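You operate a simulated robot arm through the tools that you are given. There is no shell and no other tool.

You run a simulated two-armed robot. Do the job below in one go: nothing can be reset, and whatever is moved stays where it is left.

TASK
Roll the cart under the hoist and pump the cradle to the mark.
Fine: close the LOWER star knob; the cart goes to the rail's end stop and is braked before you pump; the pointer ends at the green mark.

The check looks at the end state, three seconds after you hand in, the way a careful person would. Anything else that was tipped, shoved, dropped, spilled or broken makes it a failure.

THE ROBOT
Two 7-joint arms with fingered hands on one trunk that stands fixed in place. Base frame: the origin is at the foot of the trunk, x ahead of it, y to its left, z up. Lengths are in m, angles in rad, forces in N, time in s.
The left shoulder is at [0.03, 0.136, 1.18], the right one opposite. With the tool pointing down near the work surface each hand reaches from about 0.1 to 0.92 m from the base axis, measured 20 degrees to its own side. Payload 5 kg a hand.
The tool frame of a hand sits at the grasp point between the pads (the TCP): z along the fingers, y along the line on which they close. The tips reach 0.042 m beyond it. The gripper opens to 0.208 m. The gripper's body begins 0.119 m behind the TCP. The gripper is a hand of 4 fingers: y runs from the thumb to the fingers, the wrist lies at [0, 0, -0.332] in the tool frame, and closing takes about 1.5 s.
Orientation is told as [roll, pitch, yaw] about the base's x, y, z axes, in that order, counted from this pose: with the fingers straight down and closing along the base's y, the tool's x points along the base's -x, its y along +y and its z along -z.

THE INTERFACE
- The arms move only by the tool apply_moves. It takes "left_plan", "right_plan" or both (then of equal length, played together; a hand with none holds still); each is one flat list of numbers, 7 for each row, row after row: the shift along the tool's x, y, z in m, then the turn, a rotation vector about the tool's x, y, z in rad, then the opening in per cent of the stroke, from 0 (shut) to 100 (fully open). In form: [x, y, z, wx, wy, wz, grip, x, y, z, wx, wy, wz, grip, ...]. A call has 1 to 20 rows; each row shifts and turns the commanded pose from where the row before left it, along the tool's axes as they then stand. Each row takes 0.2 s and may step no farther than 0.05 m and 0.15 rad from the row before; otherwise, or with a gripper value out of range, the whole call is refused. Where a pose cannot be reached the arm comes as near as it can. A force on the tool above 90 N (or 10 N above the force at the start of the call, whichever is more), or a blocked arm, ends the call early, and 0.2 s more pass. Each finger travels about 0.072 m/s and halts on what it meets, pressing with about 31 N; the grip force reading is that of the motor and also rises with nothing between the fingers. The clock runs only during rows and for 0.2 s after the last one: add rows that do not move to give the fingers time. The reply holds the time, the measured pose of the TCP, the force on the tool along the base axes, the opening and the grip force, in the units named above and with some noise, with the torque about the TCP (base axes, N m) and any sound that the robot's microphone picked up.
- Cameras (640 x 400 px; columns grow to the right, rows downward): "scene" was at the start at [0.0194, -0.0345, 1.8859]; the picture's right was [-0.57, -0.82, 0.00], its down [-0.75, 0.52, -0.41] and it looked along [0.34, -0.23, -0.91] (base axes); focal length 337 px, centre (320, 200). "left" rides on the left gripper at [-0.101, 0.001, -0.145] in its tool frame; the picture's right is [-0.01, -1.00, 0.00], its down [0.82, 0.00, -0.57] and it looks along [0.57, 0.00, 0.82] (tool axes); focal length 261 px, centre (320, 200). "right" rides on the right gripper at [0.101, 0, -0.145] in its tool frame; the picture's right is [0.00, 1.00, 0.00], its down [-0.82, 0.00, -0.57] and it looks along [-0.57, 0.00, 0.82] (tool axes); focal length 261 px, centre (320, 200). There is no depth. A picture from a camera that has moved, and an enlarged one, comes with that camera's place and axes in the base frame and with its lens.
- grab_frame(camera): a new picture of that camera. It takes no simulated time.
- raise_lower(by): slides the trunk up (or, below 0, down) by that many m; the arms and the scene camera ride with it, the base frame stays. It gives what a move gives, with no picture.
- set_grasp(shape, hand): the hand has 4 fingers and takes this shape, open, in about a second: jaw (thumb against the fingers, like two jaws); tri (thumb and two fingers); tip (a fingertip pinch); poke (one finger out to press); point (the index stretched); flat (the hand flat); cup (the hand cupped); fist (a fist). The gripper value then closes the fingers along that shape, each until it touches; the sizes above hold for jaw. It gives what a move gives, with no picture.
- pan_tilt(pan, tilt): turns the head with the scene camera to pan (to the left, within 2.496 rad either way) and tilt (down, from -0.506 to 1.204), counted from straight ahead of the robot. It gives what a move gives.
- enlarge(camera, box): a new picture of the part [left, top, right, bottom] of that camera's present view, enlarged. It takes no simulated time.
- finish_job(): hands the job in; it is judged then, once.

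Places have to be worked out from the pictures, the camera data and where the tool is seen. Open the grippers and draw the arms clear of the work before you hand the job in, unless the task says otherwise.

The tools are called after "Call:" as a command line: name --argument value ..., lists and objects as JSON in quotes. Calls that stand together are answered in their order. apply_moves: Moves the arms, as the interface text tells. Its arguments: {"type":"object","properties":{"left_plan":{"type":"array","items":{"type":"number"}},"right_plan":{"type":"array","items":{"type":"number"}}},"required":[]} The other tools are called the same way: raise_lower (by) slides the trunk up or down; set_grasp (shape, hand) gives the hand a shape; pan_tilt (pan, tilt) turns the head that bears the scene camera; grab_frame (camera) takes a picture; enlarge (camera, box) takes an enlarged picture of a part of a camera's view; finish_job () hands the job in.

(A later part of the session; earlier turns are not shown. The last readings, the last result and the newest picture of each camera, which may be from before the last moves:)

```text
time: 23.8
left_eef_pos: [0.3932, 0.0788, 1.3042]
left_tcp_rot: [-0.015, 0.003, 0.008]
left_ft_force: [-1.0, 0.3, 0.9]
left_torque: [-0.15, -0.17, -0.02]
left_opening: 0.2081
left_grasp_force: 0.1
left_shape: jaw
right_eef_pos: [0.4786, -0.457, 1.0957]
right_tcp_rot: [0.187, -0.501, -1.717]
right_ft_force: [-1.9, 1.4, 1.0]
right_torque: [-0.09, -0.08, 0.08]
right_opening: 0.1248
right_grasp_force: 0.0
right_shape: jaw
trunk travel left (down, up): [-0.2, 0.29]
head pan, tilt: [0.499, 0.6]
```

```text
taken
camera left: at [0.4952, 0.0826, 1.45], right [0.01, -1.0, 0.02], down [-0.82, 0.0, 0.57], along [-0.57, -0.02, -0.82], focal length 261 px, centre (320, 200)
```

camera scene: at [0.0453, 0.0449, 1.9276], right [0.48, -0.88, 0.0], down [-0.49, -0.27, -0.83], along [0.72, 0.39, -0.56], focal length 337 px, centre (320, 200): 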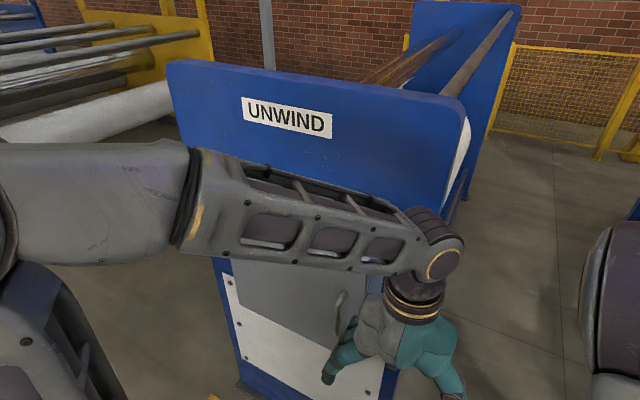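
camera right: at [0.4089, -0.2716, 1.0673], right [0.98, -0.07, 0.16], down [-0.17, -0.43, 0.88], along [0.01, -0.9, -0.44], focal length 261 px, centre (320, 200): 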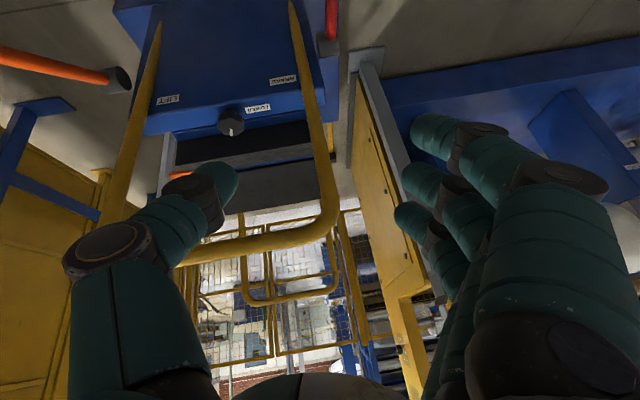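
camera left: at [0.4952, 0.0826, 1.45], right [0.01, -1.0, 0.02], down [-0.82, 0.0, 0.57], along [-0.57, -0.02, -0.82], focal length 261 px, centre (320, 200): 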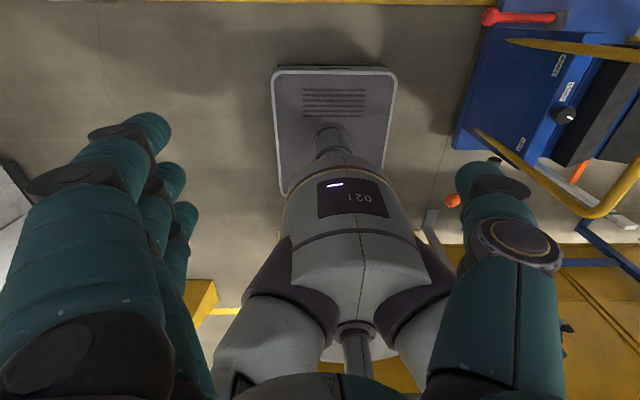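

The left elbow now points left, away from the centre. I'll move the left hand a bit further left to park it.

Call:
apply_moves --left_plan '[0.015, 0.04, 0, 0, 0, 0, 100, 0.015, 0.04, 0, 0, 0, 0, 100, 0.015, 0.04, 0, 0, 0, 0, 100, 0.015, 0.04, 0, 0, 0, 0, 100]'

Call:
pan_tilt --pan -1.2 --tilt 0.9

Call:
grab_frame --camera "scene"

Call:
grab_frame --camera "left"

Call:
grab_frame --camera "right"

```text
time: 24.8
left_eef_pos: [0.3318, 0.2369, 1.3011]
left_tcp_rot: [-0.016, 0.004, 0.003]
left_ft_force: [-0.3, 1.1, -0.6]
left_torque: [-0.06, -0.09, 0.0]
left_opening: 0.2079
left_grasp_force: 0.0
left_shape: jaw
right_eef_pos: [0.4794, -0.459, 1.0946]
right_tcp_rot: [0.183, -0.502, -1.717]
right_ft_force: [-0.8, 0.5, 0.8]
right_torque: [-0.02, -0.05, 0.03]
right_opening: 0.1252
right_grasp_force: 0.0
right_shape: jaw
trunk travel left (down, up): [-0.2, 0.29]
head pan, tilt: [0.499, 0.6]
```

```text
time: 26.6
left_eef_pos: [0.3327, 0.2361, 1.3]
left_tcp_rot: [-0.013, 0.004, 0.006]
left_ft_force: [-0.3, 0.0, 0.3]
left_torque: [0.0, 0.0, -0.02]
left_opening: 0.2081
left_grasp_force: 0.0
left_shape: jaw
right_eef_pos: [0.4807, -0.4595, 1.0945]
right_tcp_rot: [0.183, -0.502, -1.718]
right_ft_force: [-0.1, 0.1, 0.1]
right_torque: [0.01, 0.01, 0.01]
right_opening: 0.125
right_grasp_force: 0.0
right_shape: jaw
trunk travel left (down, up): [-0.2, 0.29]
head pan, tilt: [-1.201, 0.901]
```

```text
taken
camera scene: at [-0.0024, -0.0705, 1.9028], right [-0.93, -0.36, 0.0], down [-0.28, 0.73, -0.62], along [0.23, -0.58, -0.78], focal length 337 px, centre (320, 200)
```

scene: 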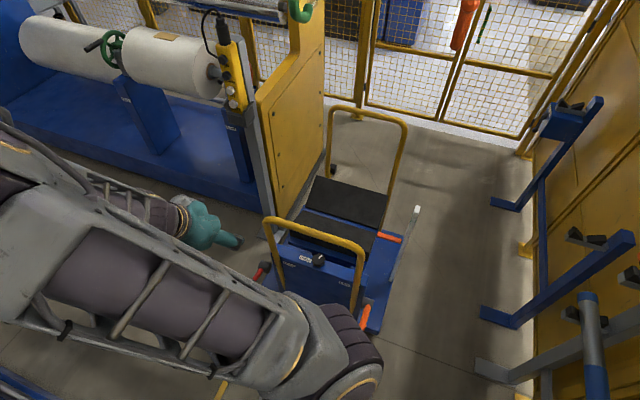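

```text
taken
camera left: at [0.4354, 0.2395, 1.4459], right [0.01, -1.0, 0.01], down [-0.82, 0.0, 0.58], along [-0.58, -0.02, -0.82], focal length 261 px, centre (320, 200)
```

left: 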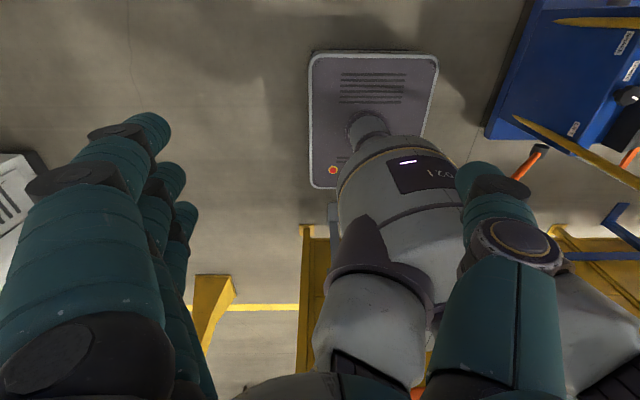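

```text
taken
camera right: at [0.478, -0.3006, 1.1704], right [0.98, -0.06, 0.16], down [-0.17, -0.43, 0.89], along [0.02, -0.9, -0.43], focal length 261 px, centre (320, 200)
```

right: 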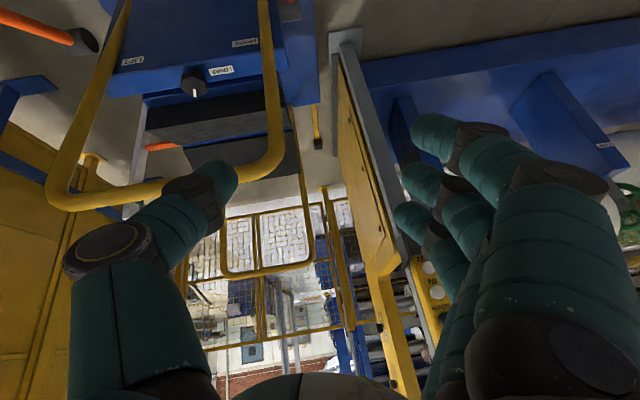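

The scene view is clear and the left arm is parked. The earlier trouble came from the right wrist being too near its shoulder, so I'll raise the trunk 0.2 m to give it room.

Call:
raise_lower --by 0.2

Call:
apply_moves --right_plan '[0, 0, 0, 0.033, -0.06, -0.046, 60, 0, 0, 0, 0.033, -0.06, -0.046, 60, 0, 0, 0, 0.033, -0.06, -0.046, 60, 0.0188, -0.0232, 0.0286, 0, 0, 0, 60, 0.0188, -0.0232, 0.0286, 0, 0, 0, 60, 0.0188, -0.0232, 0.0286, 0, 0, 0, 60, 0.0188, -0.0232, 0.0286, 0, 0, 0, 60]'

Call:
grab_frame --camera "scene"

Call:
grab_frame --camera "right"

```text
time: 28.7
left_eef_pos: [0.3336, 0.2369, 1.5007]
left_tcp_rot: [-0.013, 0.006, 0.007]
left_ft_force: [-0.2, -0.1, -0.7]
left_torque: [0.02, 0.0, 0.01]
left_opening: 0.2079
left_grasp_force: 0.0
left_shape: jaw
right_eef_pos: [0.4804, -0.4591, 1.2927]
right_tcp_rot: [0.183, -0.5, -1.716]
right_ft_force: [-0.5, 0.1, 0.5]
right_torque: [-0.02, 0.04, -0.02]
right_opening: 0.1248
right_grasp_force: 0.0
right_shape: jaw
trunk travel left (down, up): [-0.4, 0.09]
head pan, tilt: [-1.201, 0.901]
```

```text
time: 30.3
left_eef_pos: [0.3337, 0.2351, 1.5004]
left_tcp_rot: [-0.014, 0.005, 0.006]
left_ft_force: [-0.2, 0.3, 0.0]
left_torque: [0.0, 0.02, 0.02]
left_opening: 0.208
left_grasp_force: 0.1
left_shape: jaw
right_eef_pos: [0.3892, -0.4736, 1.1568]
right_tcp_rot: [0.001, -0.692, -1.571]
right_ft_force: [0.3, -0.4, -0.8]
right_torque: [-0.01, 0.09, -0.05]
right_opening: 0.1249
right_grasp_force: 0.0
right_shape: jaw
trunk travel left (down, up): [-0.4, 0.09]
head pan, tilt: [-1.201, 0.901]
```

```text
taken
camera scene: at [-0.0013, -0.0714, 2.1028], right [-0.93, -0.36, 0.0], down [-0.28, 0.73, -0.62], along [0.22, -0.58, -0.78], focal length 337 px, centre (320, 200)
```

scene: 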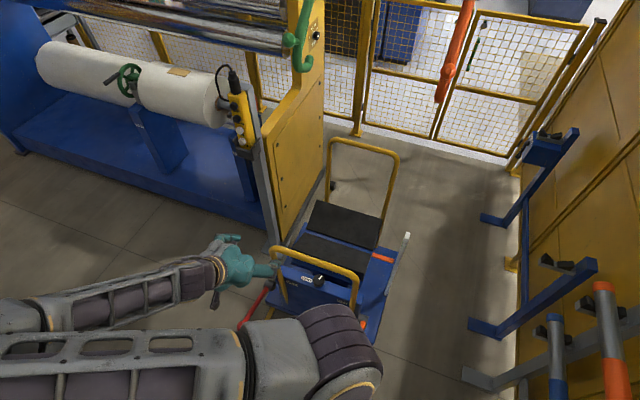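

```text
taken
camera right: at [0.3897, -0.3039, 1.2038], right [1.0, 0.0, 0.0], down [-0.01, -0.27, 0.96], along [0.0, -0.96, -0.27], focal length 261 px, centre (320, 200)
```

right: 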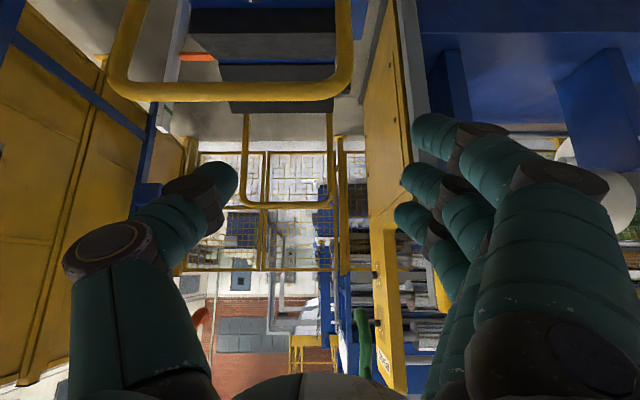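

The tilt is right and the bar position is confirmed (y≈-0.64, z≈0.94). I'll continue to the pre-grasp point under the bar.

Call:
apply_moves --right_plan '[0.0189, -0.0235, 0.0292, 0, 0, 0, 60, 0.0189, -0.0235, 0.0292, 0, 0, 0, 60, 0.0189, -0.0235, 0.0292, 0, 0, 0, 60, 0.0189, -0.0235, 0.0292, 0, 0, 0, 60, 0.0189, -0.0235, 0.0292, 0, 0, 0, 60, 0.0189, -0.0235, 0.0292, 0, 0, 0, 60, 0.0122, 0, 0.0433, 0, 0, 0, 60, 0.0122, 0, 0.0433, 0, 0, 0, 60, 0.0122, 0, 0.0433, 0, 0, 0, 60, 0.0122, 0, 0.0433, 0, 0, 0, 60]'

Call:
grab_frame --camera "scene"

Call:
grab_frame --camera "right"

```text
time: 32.5
left_eef_pos: [0.3344, 0.2351, 1.5004]
left_tcp_rot: [-0.015, 0.005, 0.007]
left_ft_force: [0.3, -0.4, 0.7]
left_torque: [0.11, 0.03, 0.02]
left_opening: 0.2079
left_grasp_force: 0.1
left_shape: jaw
right_eef_pos: [0.2484, -0.5748, 0.7837]
right_tcp_rot: [0.001, -0.692, -1.57]
right_ft_force: [1.5, -1.3, -0.4]
right_torque: [0.03, 0.07, -0.04]
right_opening: 0.1251
right_grasp_force: 0.0
right_shape: jaw
trunk travel left (down, up): [-0.4, 0.09]
head pan, tilt: [-1.201, 0.901]
```

```text
taken
camera scene: at [-0.002, -0.0725, 2.1027], right [-0.93, -0.36, 0.0], down [-0.28, 0.73, -0.62], along [0.22, -0.58, -0.78], focal length 337 px, centre (320, 200)
```

scene: 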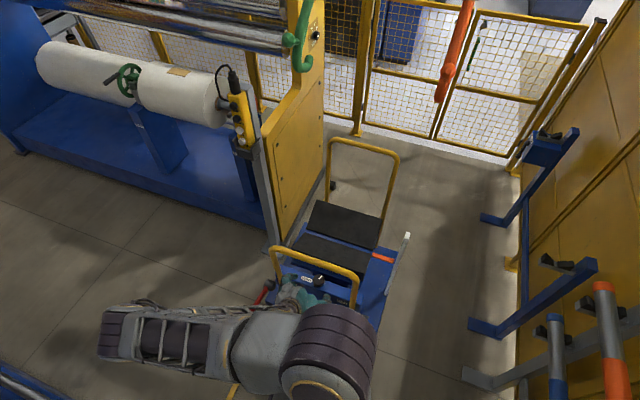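

```text
taken
camera right: at [0.2489, -0.4048, 0.831], right [1.0, 0.0, 0.0], down [0.0, -0.27, 0.96], along [0.0, -0.96, -0.27], focal length 261 px, centre (320, 200)
```

right: 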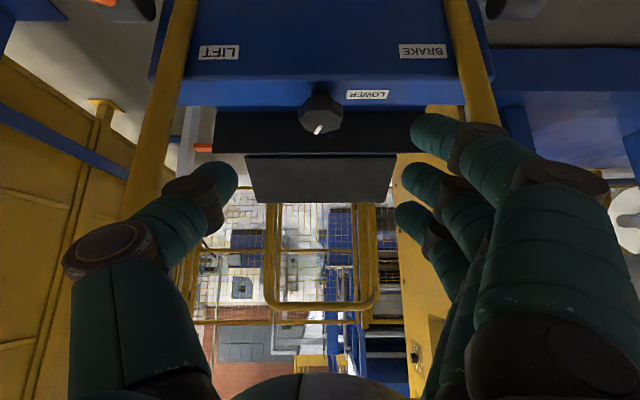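

The hand is aligned in x with the knob. I'll zoom in to measure the knob's height and mark before the final approach.

Call:
enlarge --camera "right" --box '[250, 70, 390, 158]'

Call:
enlarge --camera "scene" --box '[260, 230, 380, 305]'

```text
4.55 times, centred on (320, 114) of right
camera zoom: at [0.2489, -0.4048, 0.831], right [1.0, 0.0, 0.0], down [0.0, -0.27, 0.96], along [0.0, -0.96, -0.27], focal length 1185 px, centre (320, 591)
```

zoom: 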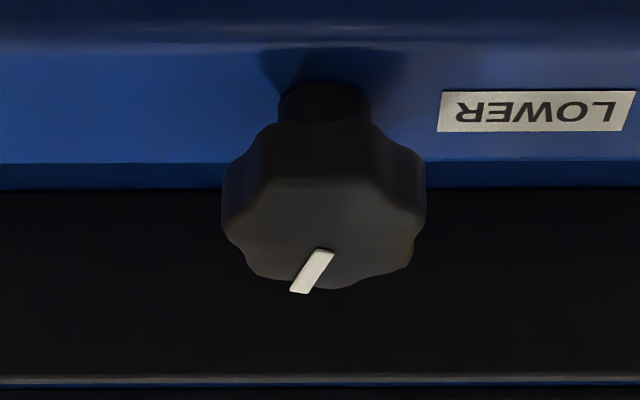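

```text
5.33 times, centred on (320, 268) of scene
camera zoom: at [-0.002, -0.0725, 2.1027], right [-0.93, -0.36, 0.0], down [-0.28, 0.73, -0.62], along [0.22, -0.58, -0.78], focal length 1797 px, centre (320, -160)
```

zoom: 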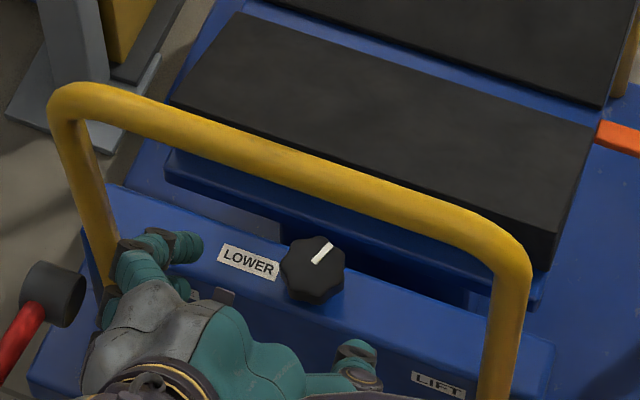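

Knob top is ≈0.64 and the console top ≈0.60. I'll advance along the tool axis so the fingertips straddle the knob, staying open.

Call:
apply_moves --right_plan '[0.0013, 0, 0.042, 0, 0, 0, 60, 0.0013, 0, 0.042, 0, 0, 0, 60, 0.0013, 0, 0.042, 0, 0, 0, 60, 0.0013, 0, 0.042, 0, 0, 0, 60]'

Call:
grab_frame --camera "right"

Call:
enlarge --camera "scene" --box '[260, 230, 380, 305]'

```text
time: 33.5
left_eef_pos: [0.3308, 0.2384, 1.5015]
left_tcp_rot: [-0.015, 0.004, 0.01]
left_ft_force: [-0.7, 0.0, 0.0]
left_torque: [-0.12, -0.1, 0.0]
left_opening: 0.2079
left_grasp_force: 0.2
left_shape: jaw
right_eef_pos: [0.2505, -0.6768, 0.6536]
right_tcp_rot: [0.003, -0.696, -1.569]
right_ft_force: [0.3, 15.6, 22.4]
right_torque: [0.84, -1.5, 1.06]
right_opening: 0.1236
right_grasp_force: 0.1
right_shape: jaw
trunk travel left (down, up): [-0.4, 0.09]
head pan, tilt: [-1.201, 0.901]
```

```text
taken
camera right: at [0.2508, -0.507, 0.701], right [1.0, 0.0, 0.01], down [-0.01, -0.26, 0.96], along [0.0, -0.96, -0.26], focal length 261 px, centre (320, 200)
```

right: 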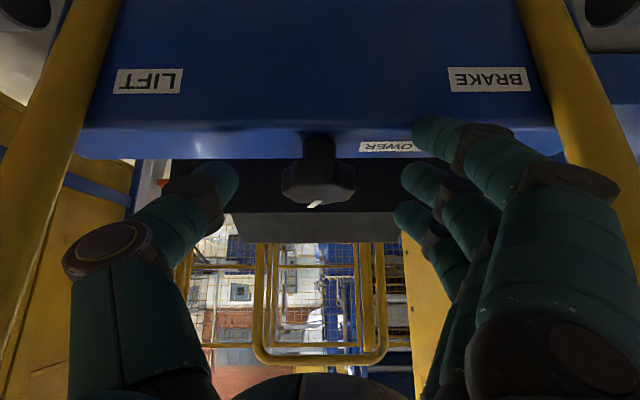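

```text
5.33 times, centred on (320, 268) of scene
camera zoom: at [-0.0047, -0.0672, 2.1035], right [-0.93, -0.36, 0.0], down [-0.28, 0.73, -0.62], along [0.23, -0.58, -0.78], focal length 1797 px, centre (320, -160)
```

zoom: 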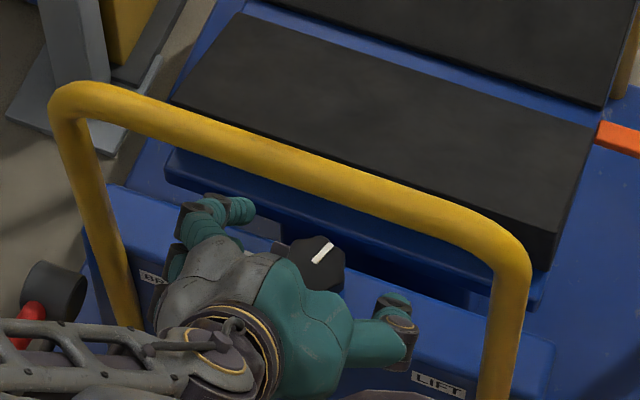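

A finger touches the console top lightly (≈25 N) and the cart hasn't moved. I'll lift by 1 cm and close on the knob.

Call:
apply_moves --right_plan '[-0.0064, 0, -0.0077, 0, 0, 0, 60, 0, 0, 0, 0, 0, 0, 40, 0, 0, 0, 0, 0, 0, 20, 0, 0, 0, 0, 0, 0, 20, 0, 0, 0, 0, 0, 0, 20, 0, 0, 0, 0, 0, 0, 20]'

Call:
grab_frame --camera "right"

Call:
enlarge --camera "scene" --box '[260, 230, 380, 305]'

```text
time: 34.9
left_eef_pos: [0.3334, 0.2367, 1.5002]
left_tcp_rot: [-0.013, 0.005, 0.006]
left_ft_force: [0.6, -0.1, -0.2]
left_torque: [0.0, 0.01, -0.02]
left_opening: 0.208
left_grasp_force: 0.0
left_shape: jaw
right_eef_pos: [0.2462, -0.6775, 0.6622]
right_tcp_rot: [-0.001, -0.692, -1.57]
right_ft_force: [-3.8, -0.3, -2.5]
right_torque: [0.02, -0.16, -0.02]
right_opening: 0.0256
right_grasp_force: 18.0
right_shape: jaw
trunk travel left (down, up): [-0.4, 0.09]
head pan, tilt: [-1.201, 0.901]
```

```text
taken
camera right: at [0.2472, -0.5074, 0.7097], right [1.0, 0.0, 0.0], down [0.0, -0.27, 0.96], along [0.0, -0.96, -0.27], focal length 261 px, centre (320, 200)
```

right: 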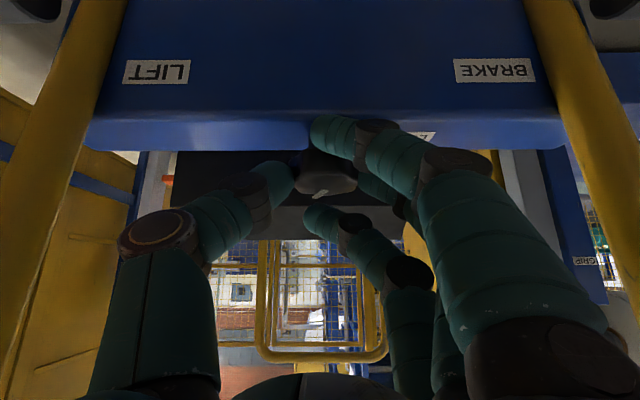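

```text
5.33 times, centred on (320, 268) of scene
camera zoom: at [-0.0024, -0.071, 2.1028], right [-0.93, -0.36, 0.0], down [-0.28, 0.73, -0.62], along [0.22, -0.58, -0.78], focal length 1797 px, centre (320, -160)
```

zoom: 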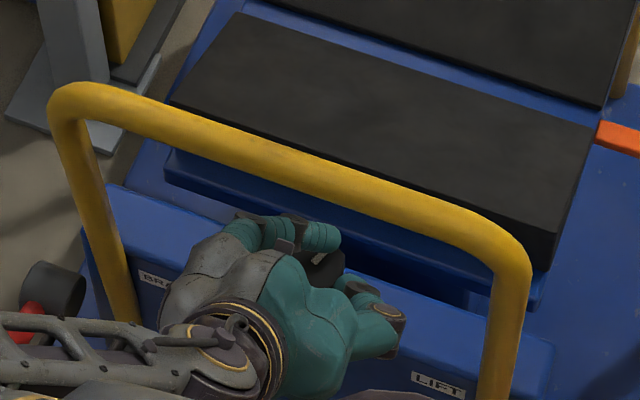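

The thumb and middle finger hold the knob. I'll turn clockwise (seen from above) about the knob's vertical axis with a firm grip and watch the torque.

Call:
apply_moves --right_plan '[0, 0, 0, 0, 0, 0, 0, 0, 0, 0, 0, 0, 0, 0, 0, 0.004, 0, 0.09, 0, 0.107, 0, 0, 0.004, 0, 0.09, 0, 0.107, 0, 0, 0.004, 0, 0.09, 0, 0.107, 0]'

Call:
grab_frame --camera "right"

Call:
enlarge --camera "scene" --box '[260, 230, 380, 305]'

```text
time: 36.1
left_eef_pos: [0.3339, 0.2367, 1.5009]
left_tcp_rot: [-0.014, 0.006, 0.008]
left_ft_force: [0.0, -0.1, -0.3]
left_torque: [0.0, 0.04, 0.03]
left_opening: 0.2079
left_grasp_force: 0.0
left_shape: jaw
right_eef_pos: [0.2584, -0.6769, 0.6617]
right_tcp_rot: [-0.006, -0.691, -1.99]
right_ft_force: [-15.1, 8.9, -2.9]
right_torque: [0.2, 0.14, -0.46]
right_opening: 0.0228
right_grasp_force: 31.0
right_shape: jaw
trunk travel left (down, up): [-0.4, 0.09]
head pan, tilt: [-1.201, 0.901]
```

```text
taken
camera right: at [0.3283, -0.5225, 0.7098], right [0.91, -0.41, 0.0], down [-0.11, -0.24, 0.96], along [-0.4, -0.88, -0.27], focal length 261 px, centre (320, 200)
```

right: 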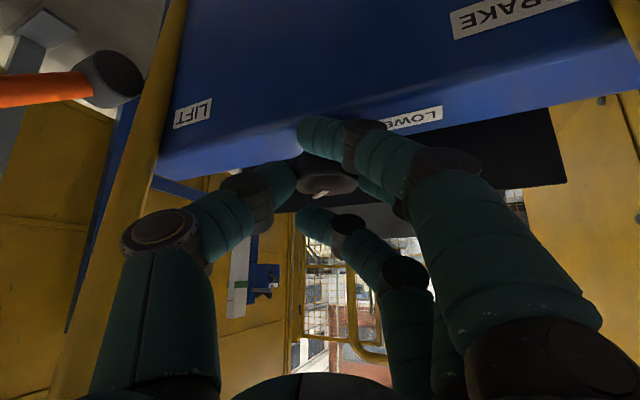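

```text
5.33 times, centred on (320, 268) of scene
camera zoom: at [-0.003, -0.0702, 2.1028], right [-0.93, -0.36, 0.0], down [-0.28, 0.73, -0.62], along [0.22, -0.58, -0.78], focal length 1797 px, centre (320, -160)
```

zoom: 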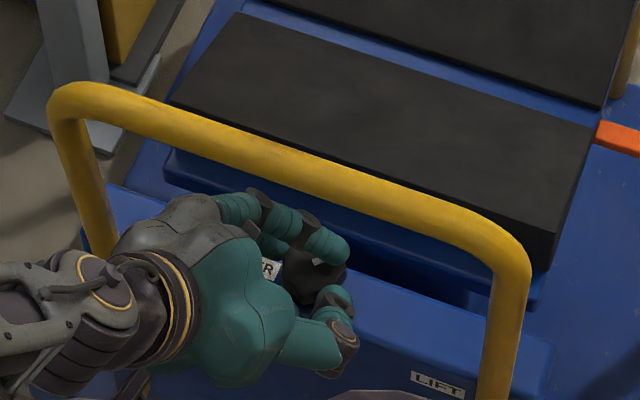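

I need to know whether the knob turned with the hand, so I'll zoom in on its white mark.

Call:
enlarge --camera "right" --box '[270, 130, 370, 220]'

Call:
enlarge --camera "scene" --box '[300, 260, 340, 300]'

```text
4.44 times, centred on (320, 175) of right
camera zoom: at [0.3283, -0.5225, 0.7098], right [0.91, -0.41, 0.0], down [-0.11, -0.24, 0.96], along [-0.4, -0.88, -0.27], focal length 1158 px, centre (320, 311)
```

zoom: 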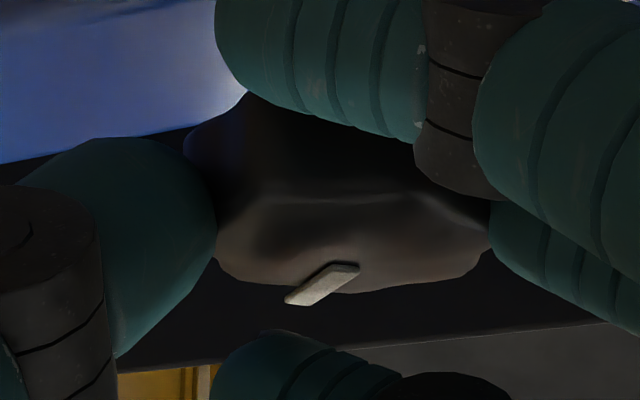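

```text
10.00 times, centred on (320, 280) of scene
camera zoom: at [-0.003, -0.0702, 2.1028], right [-0.93, -0.36, 0.0], down [-0.28, 0.73, -0.62], along [0.22, -0.58, -0.78], focal length 3369 px, centre (320, -600)
```

zoom: 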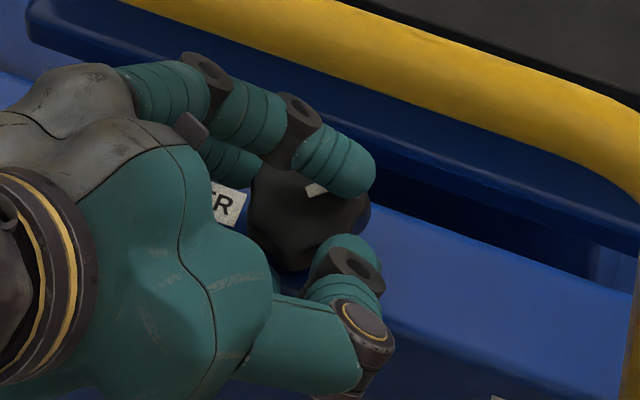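

The white mark turned with the hand. I'll continue turning a bit further.

Call:
apply_moves --right_plan '[0, 0.003, 0, 0.09, 0, 0.107, 0, 0, 0.003, 0, 0.09, 0, 0.107, 0, 0, 0, 0, 0, 0, 0, 0]'

Call:
enlarge --camera "right" --box '[270, 130, 370, 220]'

Call:
enlarge --camera "scene" --box '[240, 220, 380, 320]'

```text
time: 36.9
left_eef_pos: [0.3327, 0.2374, 1.501]
left_tcp_rot: [-0.016, 0.007, 0.007]
left_ft_force: [-0.8, 0.3, 0.0]
left_torque: [-0.01, -0.01, -0.02]
left_opening: 0.2079
left_grasp_force: 0.1
left_shape: jaw
right_eef_pos: [0.265, -0.6802, 0.6623]
right_tcp_rot: [-0.003, -0.693, -2.267]
right_ft_force: [-9.1, 11.8, -10.1]
right_torque: [0.32, -0.08, -0.44]
right_opening: 0.0227
right_grasp_force: 31.3
right_shape: jaw
trunk travel left (down, up): [-0.4, 0.09]
head pan, tilt: [-1.201, 0.901]
```

```text
4.44 times, centred on (320, 175) of right
camera zoom: at [0.3757, -0.5503, 0.7101], right [0.76, -0.65, 0.0], down [-0.17, -0.2, 0.96], along [-0.62, -0.74, -0.27], focal length 1158 px, centre (320, 311)
```

zoom: 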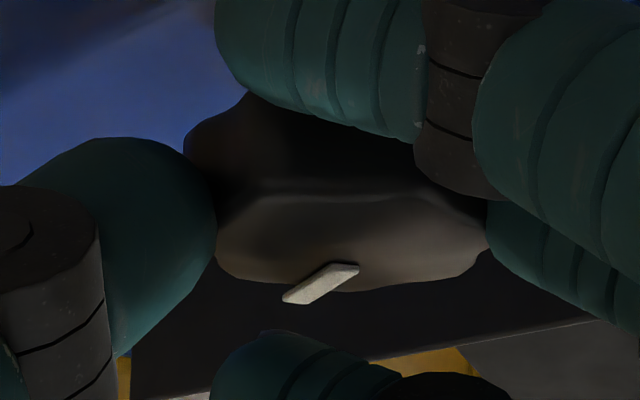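

```text
4.00 times, centred on (310, 270) of scene
camera zoom: at [-0.0028, -0.0704, 2.1027], right [-0.93, -0.36, 0.0], down [-0.28, 0.73, -0.62], along [0.23, -0.58, -0.78], focal length 1348 px, centre (360, -80)
```

zoom: 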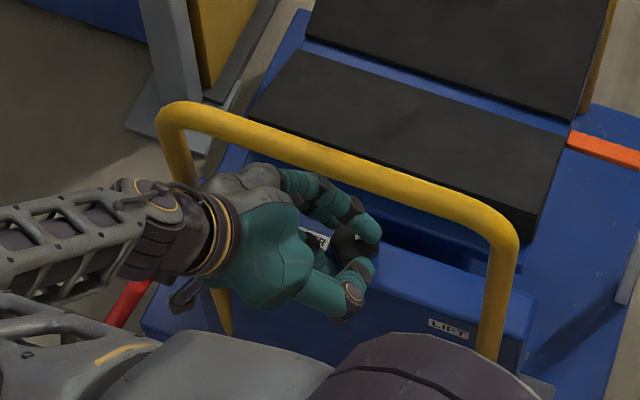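

The knob moves rigidly with the hand, 40° so far with no stop yet. I'll open the fingers and check the pose before swinging back for another grip.

Call:
apply_moves --right_plan '[0, 0, 0, 0, 0, 0, 30, 0, 0, 0, 0, 0, 0, 60, 0, 0, 0, 0, 0, 0, 60, 0, 0, 0, 0, 0, 0, 60, 0, 0, 0, 0, 0, 0, 60]'

Call:
grab_frame --camera "right"

```text
time: 38.1
left_eef_pos: [0.3329, 0.2362, 1.5008]
left_tcp_rot: [-0.014, 0.007, 0.009]
left_ft_force: [-0.5, 0.2, 0.4]
left_torque: [-0.02, 0.01, -0.02]
left_opening: 0.2079
left_grasp_force: 0.1
left_shape: jaw
right_eef_pos: [0.2648, -0.6812, 0.6629]
right_tcp_rot: [-0.005, -0.694, -2.266]
right_ft_force: [0.1, 0.7, -0.1]
right_torque: [0.01, 0.0, -0.01]
right_opening: 0.1241
right_grasp_force: 0.1
right_shape: jaw
trunk travel left (down, up): [-0.4, 0.09]
head pan, tilt: [-1.201, 0.901]
```

```text
taken
camera right: at [0.375, -0.5512, 0.7104], right [0.76, -0.65, 0.0], down [-0.17, -0.2, 0.96], along [-0.62, -0.74, -0.27], focal length 261 px, centre (320, 200)
```

right: 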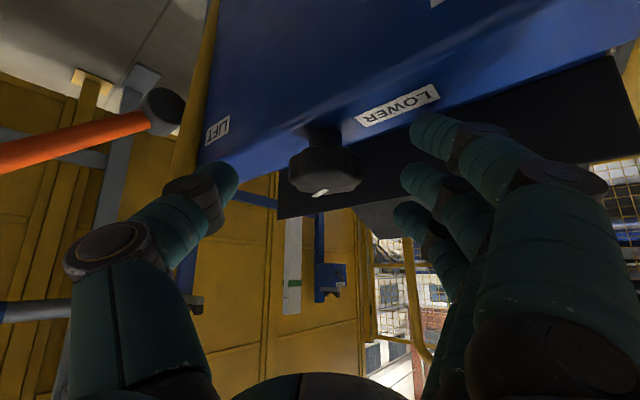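

The open fingers straddle the knob freely. I'll rotate the hand back about the knob axis (to about +30°) for the second stroke.

Call:
apply_moves --right_plan '[0, -0.0034, 0, -0.0874, 0, -0.104, 60, 0, -0.0034, 0, -0.0874, 0, -0.104, 60, 0, -0.0034, 0, -0.0874, 0, -0.104, 60, 0, -0.0034, 0, -0.0874, 0, -0.104, 60, 0, -0.0034, 0, -0.0874, 0, -0.104, 60, 0, -0.0034, 0, -0.0874, 0, -0.104, 60, 0, -0.0034, 0, -0.0874, 0, -0.104, 60, 0, -0.0034, 0, -0.0874, 0, -0.104, 60, 0, -0.0034, 0, -0.0874, 0, -0.104, 60]'

Call:
grab_frame --camera "right"

Call:
enlarge --camera "scene" --box '[240, 220, 380, 320]'

```text
time: 40.1
left_eef_pos: [0.3326, 0.2349, 1.5005]
left_tcp_rot: [-0.013, 0.005, 0.007]
left_ft_force: [0.3, 0.1, 0.5]
left_torque: [0.04, -0.08, 0.0]
left_opening: 0.208
left_grasp_force: 0.1
left_shape: jaw
right_eef_pos: [0.236, -0.6767, 0.6628]
right_tcp_rot: [0.007, -0.693, -1.046]
right_ft_force: [-0.1, -0.1, 1.1]
right_torque: [0.02, 0.06, -0.04]
right_opening: 0.1244
right_grasp_force: 0.0
right_shape: jaw
trunk travel left (down, up): [-0.4, 0.09]
head pan, tilt: [-1.201, 0.901]
```

```text
taken
camera right: at [0.152, -0.5286, 0.7099], right [0.87, 0.5, 0.01], down [0.13, -0.23, 0.96], along [0.48, -0.83, -0.27], focal length 261 px, centre (320, 200)
```

right: 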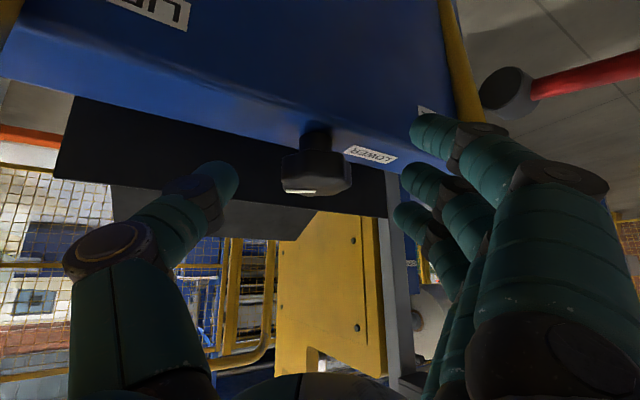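

```text
4.00 times, centred on (310, 270) of scene
camera zoom: at [-0.0034, -0.0718, 2.1028], right [-0.93, -0.36, 0.0], down [-0.28, 0.73, -0.62], along [0.23, -0.58, -0.78], focal length 1348 px, centre (360, -80)
```

zoom: 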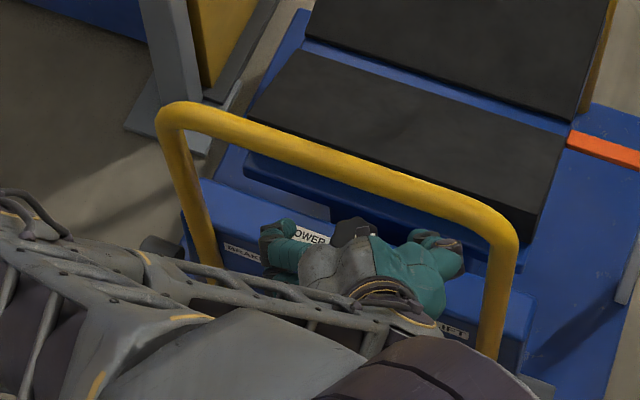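

The knob stayed put, centred between the fingers. I'll grip again and turn clockwise about 70°.

Call:
apply_moves --right_plan '[0, 0, 0, 0, 0, 0, 30, 0, 0, 0, 0, 0, 0, 0, 0, 0, 0, 0, 0, 0, 0, 0, 0, 0, 0, 0, 0, 0, 0, 0, 0, 0, 0, 0, 0, 0, 0, 0, 0, 0, 0, 0, 0, 0.0039, 0, 0.0874, 0, 0.104, 0, 0, 0.0039, 0, 0.0874, 0, 0.104, 0, 0, 0.0039, 0, 0.0874, 0, 0.104, 0, 0, 0.0039, 0, 0.0874, 0, 0.104, 0]'

Call:
grab_frame --camera "right"

Call:
enlarge --camera "right" --box '[270, 130, 370, 220]'

```text
time: 42.3
left_eef_pos: [0.3339, 0.2367, 1.5006]
left_tcp_rot: [-0.017, 0.005, 0.006]
left_ft_force: [0.2, 0.6, 0.4]
left_torque: [-0.03, 0.03, 0.01]
left_opening: 0.208
left_grasp_force: 0.1
left_shape: jaw
right_eef_pos: [0.2496, -0.6704, 0.6634]
right_tcp_rot: [-0.001, -0.691, -1.591]
right_ft_force: [-10.5, 1.6, 1.2]
right_torque: [0.02, 0.18, 0.06]
right_opening: 0.0221
right_grasp_force: 30.8
right_shape: jaw
trunk travel left (down, up): [-0.4, 0.09]
head pan, tilt: [-1.201, 0.901]
```

```text
taken
camera right: at [0.2547, -0.5002, 0.7101], right [1.0, -0.02, 0.0], down [-0.01, -0.27, 0.96], along [-0.02, -0.96, -0.27], focal length 261 px, centre (320, 200)
```

right: 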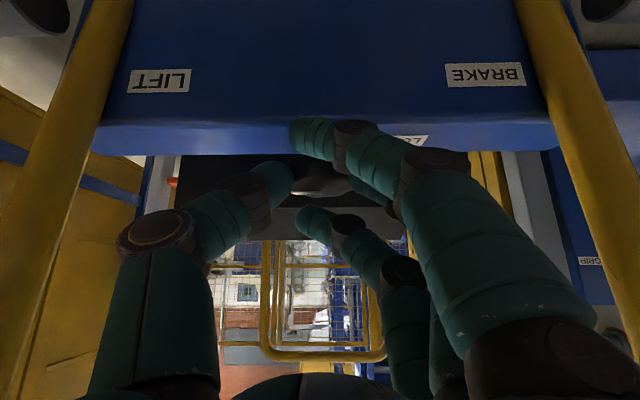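

```text
4.44 times, centred on (320, 175) of right
camera zoom: at [0.2547, -0.5002, 0.7101], right [1.0, -0.02, 0.0], down [-0.01, -0.27, 0.96], along [-0.02, -0.96, -0.27], focal length 1158 px, centre (320, 311)
```

zoom: 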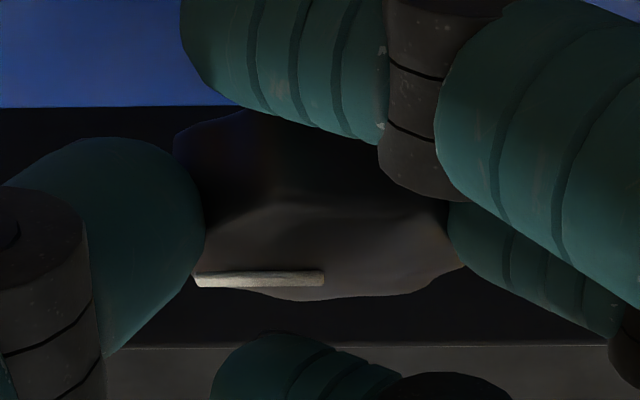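

The mark now points to about -x (90° from -y), still turning freely. I'll keep going.

Call:
apply_moves --right_plan '[0, 0.0039, 0, 0.0874, 0, 0.104, 0, 0, 0.0039, 0, 0.0874, 0, 0.104, 0, 0, 0.0039, 0, 0.0874, 0, 0.104, 0, 0, 0.0039, 0, 0.0874, 0, 0.104, 0, 0, 0.0039, 0, 0.0874, 0, 0.104, 0, 0, 0, 0, 0, 0, 0, 0]'

Call:
enlarge --camera "right" --box '[270, 130, 370, 220]'

Call:
enlarge --camera "scene" --box '[240, 220, 380, 320]'

```text
time: 43.7
left_eef_pos: [0.3346, 0.2379, 1.5003]
left_tcp_rot: [-0.018, 0.003, 0.007]
left_ft_force: [-0.2, 0.2, 0.5]
left_torque: [0.01, -0.04, -0.01]
left_opening: 0.2081
left_grasp_force: 0.1
left_shape: jaw
right_eef_pos: [0.2745, -0.6716, 0.6596]
right_tcp_rot: [0.001, -0.691, -2.267]
right_ft_force: [31.0, 34.9, -4.2]
right_torque: [0.72, -0.85, 1.21]
right_opening: 0.0202
right_grasp_force: 30.6
right_shape: jaw
right hand out of reach, approached as far as the arm can: row 4
trunk travel left (down, up): [-0.4, 0.09]
head pan, tilt: [-1.201, 0.901]
```

```text
4.44 times, centred on (320, 175) of right
camera zoom: at [0.384, -0.5416, 0.7072], right [0.77, -0.64, 0.0], down [-0.18, -0.2, 0.96], along [-0.62, -0.74, -0.27], focal length 1158 px, centre (320, 311)
```

zoom: 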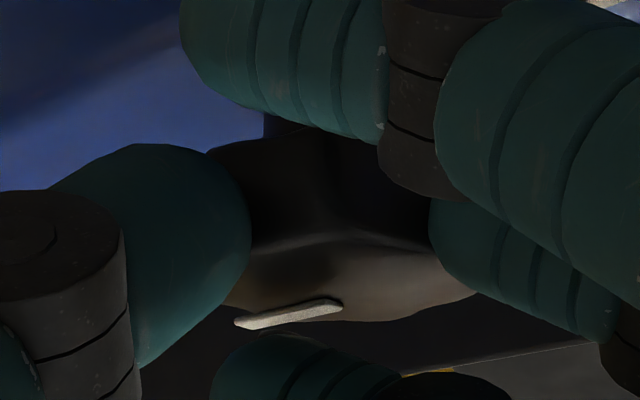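

```text
4.00 times, centred on (310, 270) of scene
camera zoom: at [-0.0003, -0.0687, 2.1028], right [-0.93, -0.36, 0.0], down [-0.29, 0.73, -0.62], along [0.22, -0.58, -0.78], focal length 1348 px, centre (360, -80)
```

zoom: 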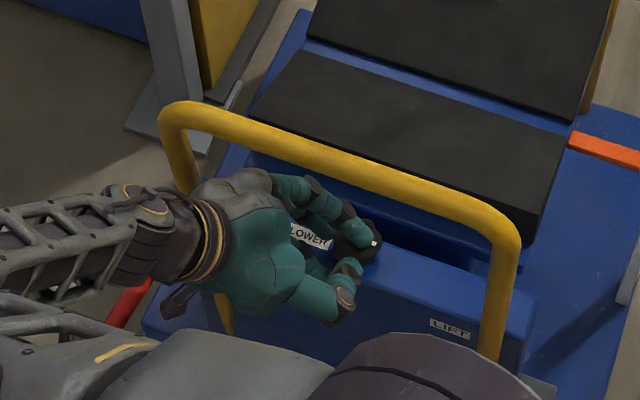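

Torque rose to +1.2 N·m and the knob lagged the hand, which suggests its closed stop, or a slip. I'll release and inspect the mark.

Call:
apply_moves --right_plan '[0, 0, 0, 0, 0, 0, 30, 0, 0, 0, 0, 0, 0, 60, 0, 0, 0, 0, 0, 0, 60, 0, 0, 0, 0, 0, 0, 60, 0, 0, 0, 0, 0, 0, 60]'

Call:
grab_frame --camera "right"

Call:
enlarge --camera "right" --box '[270, 130, 370, 220]'

Call:
enlarge --camera "scene" --box '[290, 250, 350, 300]'

```text
time: 44.9
left_eef_pos: [0.3333, 0.2372, 1.5002]
left_tcp_rot: [-0.017, 0.004, 0.008]
left_ft_force: [0.2, -0.2, 0.0]
left_torque: [-0.02, 0.01, -0.01]
left_opening: 0.2077
left_grasp_force: 0.1
left_shape: jaw
right_eef_pos: [0.2665, -0.673, 0.6615]
right_tcp_rot: [-0.005, -0.697, -2.268]
right_ft_force: [-5.0, 1.2, 14.3]
right_torque: [-0.45, -0.52, -0.1]
right_opening: 0.1212
right_grasp_force: 0.0
right_shape: jaw
trunk travel left (down, up): [-0.4, 0.09]
head pan, tilt: [-1.201, 0.901]
```

```text
taken
camera right: at [0.3772, -0.5438, 0.7082], right [0.76, -0.65, 0.0], down [-0.17, -0.2, 0.96], along [-0.62, -0.74, -0.26], focal length 261 px, centre (320, 200)
```

right: 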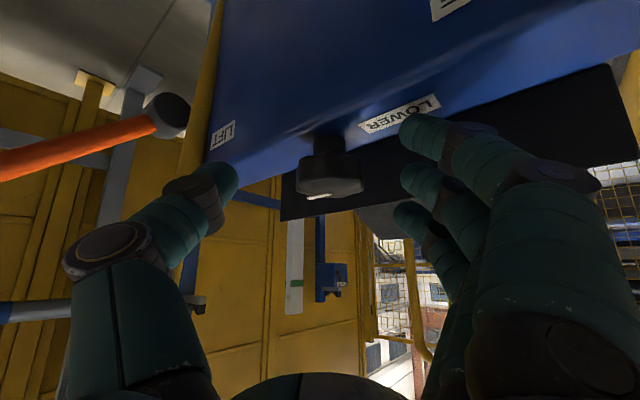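

```text
4.44 times, centred on (320, 175) of right
camera zoom: at [0.3772, -0.5438, 0.7082], right [0.76, -0.65, 0.0], down [-0.17, -0.2, 0.96], along [-0.62, -0.74, -0.26], focal length 1158 px, centre (320, 311)
```

zoom: 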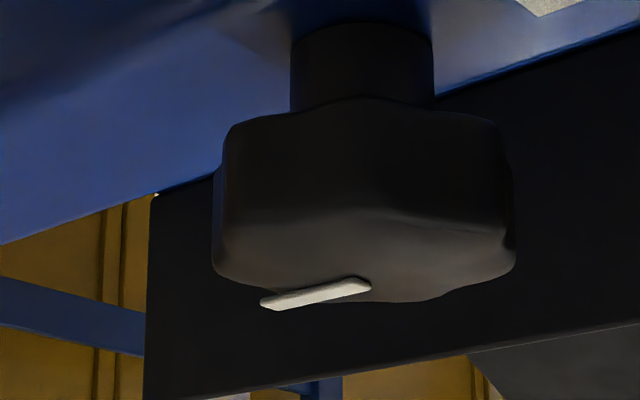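

```text
8.00 times, centred on (320, 275) of scene
camera zoom: at [-0.0034, -0.0692, 2.103], right [-0.93, -0.36, 0.0], down [-0.28, 0.73, -0.62], along [0.22, -0.58, -0.78], focal length 2695 px, centre (320, -400)
```

zoom: 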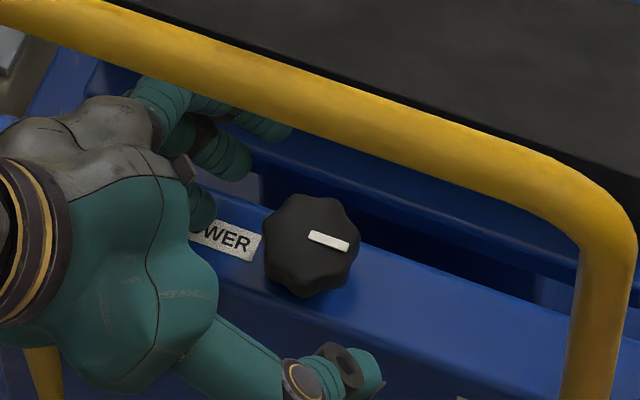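

The mark is now exactly parallel to the console (pointing -x), and the torque rose there, so it looks like the stop. I'll re-centre, regrip and twist briefly to confirm.

Call:
apply_moves --right_plan '[-0.0083, 0.0085, 0.0017, 0, 0, 0, 60, 0, -0.0039, 0, -0.0874, 0, -0.104, 60, 0, -0.0039, 0, -0.0874, 0, -0.104, 60, 0, -0.0039, 0, -0.0874, 0, -0.104, 60, 0, -0.0039, 0, -0.0874, 0, -0.104, 60, 0, -0.0039, 0, -0.0874, 0, -0.104, 60, 0, -0.0039, 0, -0.0874, 0, -0.104, 60, 0, 0, 0, 0, 0, 0, 30, 0, 0, 0, 0, 0, 0, 0, 0, 0, 0, 0, 0, 0, 0, 0, 0, 0, 0, 0, 0, 0, 0, 0, 0, 0, 0, 0, 0, 0, 0, 0, 0, 0, 0, 0]'

Call:
enlarge --camera "right" --box '[270, 130, 370, 220]'

Call:
apply_moves --right_plan '[0, 0.0039, 0, 0.0874, 0, 0.104, 0, 0, 0.0039, 0, 0.0874, 0, 0.104, 0, 0, 0, 0, 0, 0, 0, 0]'

Call:
enlarge --camera "right" --box '[270, 130, 370, 220]'

```text
time: 47.7
left_eef_pos: [0.3332, 0.2365, 1.5]
left_tcp_rot: [-0.014, 0.006, 0.006]
left_ft_force: [0.3, 0.1, -1.1]
left_torque: [0.01, -0.03, -0.02]
left_opening: 0.2078
left_grasp_force: 0.2
left_shape: jaw
right_eef_pos: [0.2449, -0.6772, 0.6639]
right_tcp_rot: [0.0, -0.69, -1.456]
right_ft_force: [-7.7, -0.5, -1.2]
right_torque: [0.06, -0.1, -0.08]
right_opening: 0.0241
right_grasp_force: 31.4
right_shape: jaw
trunk travel left (down, up): [-0.4, 0.09]
head pan, tilt: [-1.201, 0.901]
```

```text
4.44 times, centred on (320, 175) of right
camera zoom: at [0.2276, -0.5081, 0.7119], right [0.99, 0.11, 0.0], down [0.03, -0.27, 0.96], along [0.11, -0.96, -0.27], focal length 1158 px, centre (320, 311)
```

zoom: 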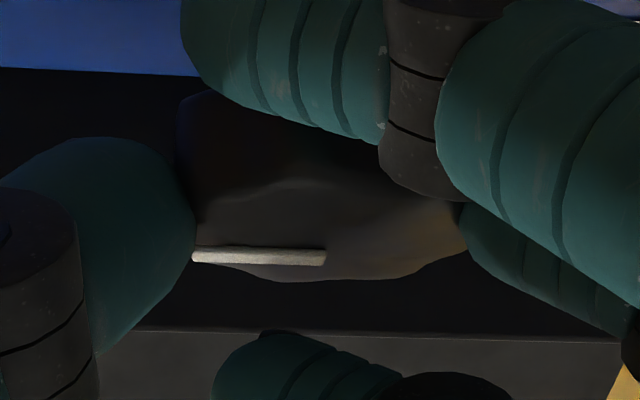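

```text
time: 48.5
left_eef_pos: [0.332, 0.238, 1.4995]
left_tcp_rot: [-0.015, 0.007, 0.008]
left_ft_force: [-0.2, 0.1, 0.8]
left_torque: [0.02, 0.01, -0.03]
left_opening: 0.2078
left_grasp_force: 0.1
left_shape: jaw
right_eef_pos: [0.2552, -0.6742, 0.6648]
right_tcp_rot: [-0.002, -0.692, -1.726]
right_ft_force: [-11.7, 21.3, -1.5]
right_torque: [0.51, 0.27, 0.21]
right_opening: 0.0242
right_grasp_force: 31.2
right_shape: jaw
trunk travel left (down, up): [-0.4, 0.09]
head pan, tilt: [-1.201, 0.901]
```

```text
4.44 times, centred on (320, 175) of right
camera zoom: at [0.2829, -0.5058, 0.7112], right [0.99, -0.16, 0.0], down [-0.04, -0.27, 0.96], along [-0.15, -0.95, -0.27], focal length 1158 px, centre (320, 311)
```

zoom: 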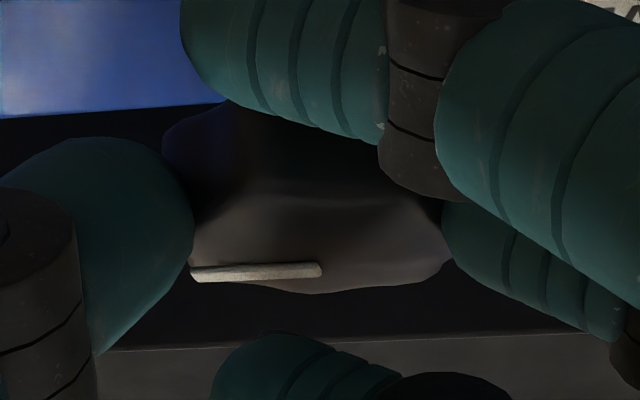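

The knob resists at the same mark angle, so it is at its closed stop. I'll open and back the hand out along its axis, under the bar.

Call:
apply_moves --right_plan '[0, 0, 0, 0, 0, 0, 40, 0, 0, 0, 0, 0, 0, 60, 0, 0, 0, 0, 0, 0, 60, 0, 0, 0, 0, 0, 0, 60, 0, 0, -0.02, 0, 0, 0, 60, 0, 0, -0.04, 0, 0, 0, 60, 0, 0, -0.04, 0, 0, 0, 60, 0, 0, -0.04, -0.05, 0, -0.06, 60, 0, 0, -0.04, -0.05, 0, -0.06, 60]'

Call:
grab_frame --camera "right"

Call:
enlarge --camera "scene" --box '[240, 170, 430, 330]'

```text
time: 50.5
left_eef_pos: [0.332, 0.2382, 1.5003]
left_tcp_rot: [-0.017, 0.007, 0.009]
left_ft_force: [0.3, 0.2, 0.1]
left_torque: [-0.08, -0.01, 0.07]
left_opening: 0.208
left_grasp_force: 0.2
left_shape: jaw
right_eef_pos: [0.2734, -0.5596, 0.802]
right_tcp_rot: [-0.002, -0.692, -1.569]
right_ft_force: [-1.2, -0.3, 0.1]
right_torque: [-0.04, -0.03, 0.03]
right_opening: 0.1244
right_grasp_force: 0.0
right_shape: jaw
trunk travel left (down, up): [-0.4, 0.09]
head pan, tilt: [-1.201, 0.901]
```

```text
taken
camera right: at [0.2739, -0.3901, 0.8485], right [1.0, 0.0, 0.0], down [0.0, -0.27, 0.96], along [0.0, -0.96, -0.27], focal length 261 px, centre (320, 200)
```

right: 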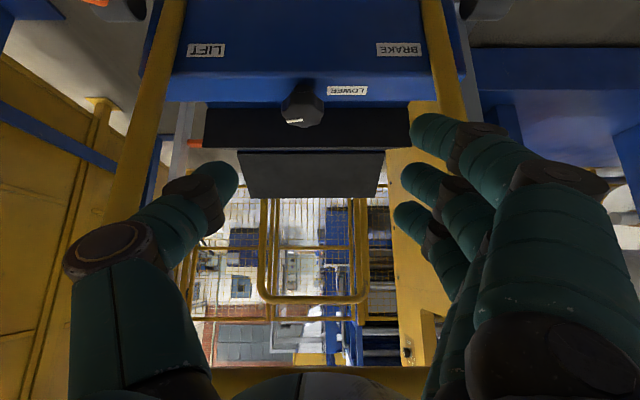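

```text
2.50 times, centred on (335, 250) of scene
camera zoom: at [-0.003, -0.0689, 2.1029], right [-0.93, -0.36, 0.0], down [-0.28, 0.73, -0.62], along [0.22, -0.58, -0.78], focal length 842 px, centre (282, 75)
```

zoom: 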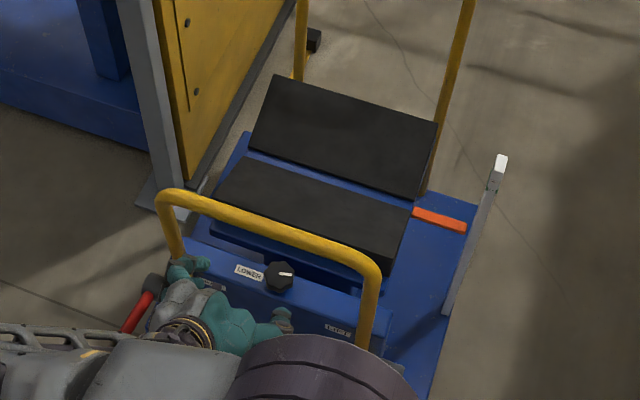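

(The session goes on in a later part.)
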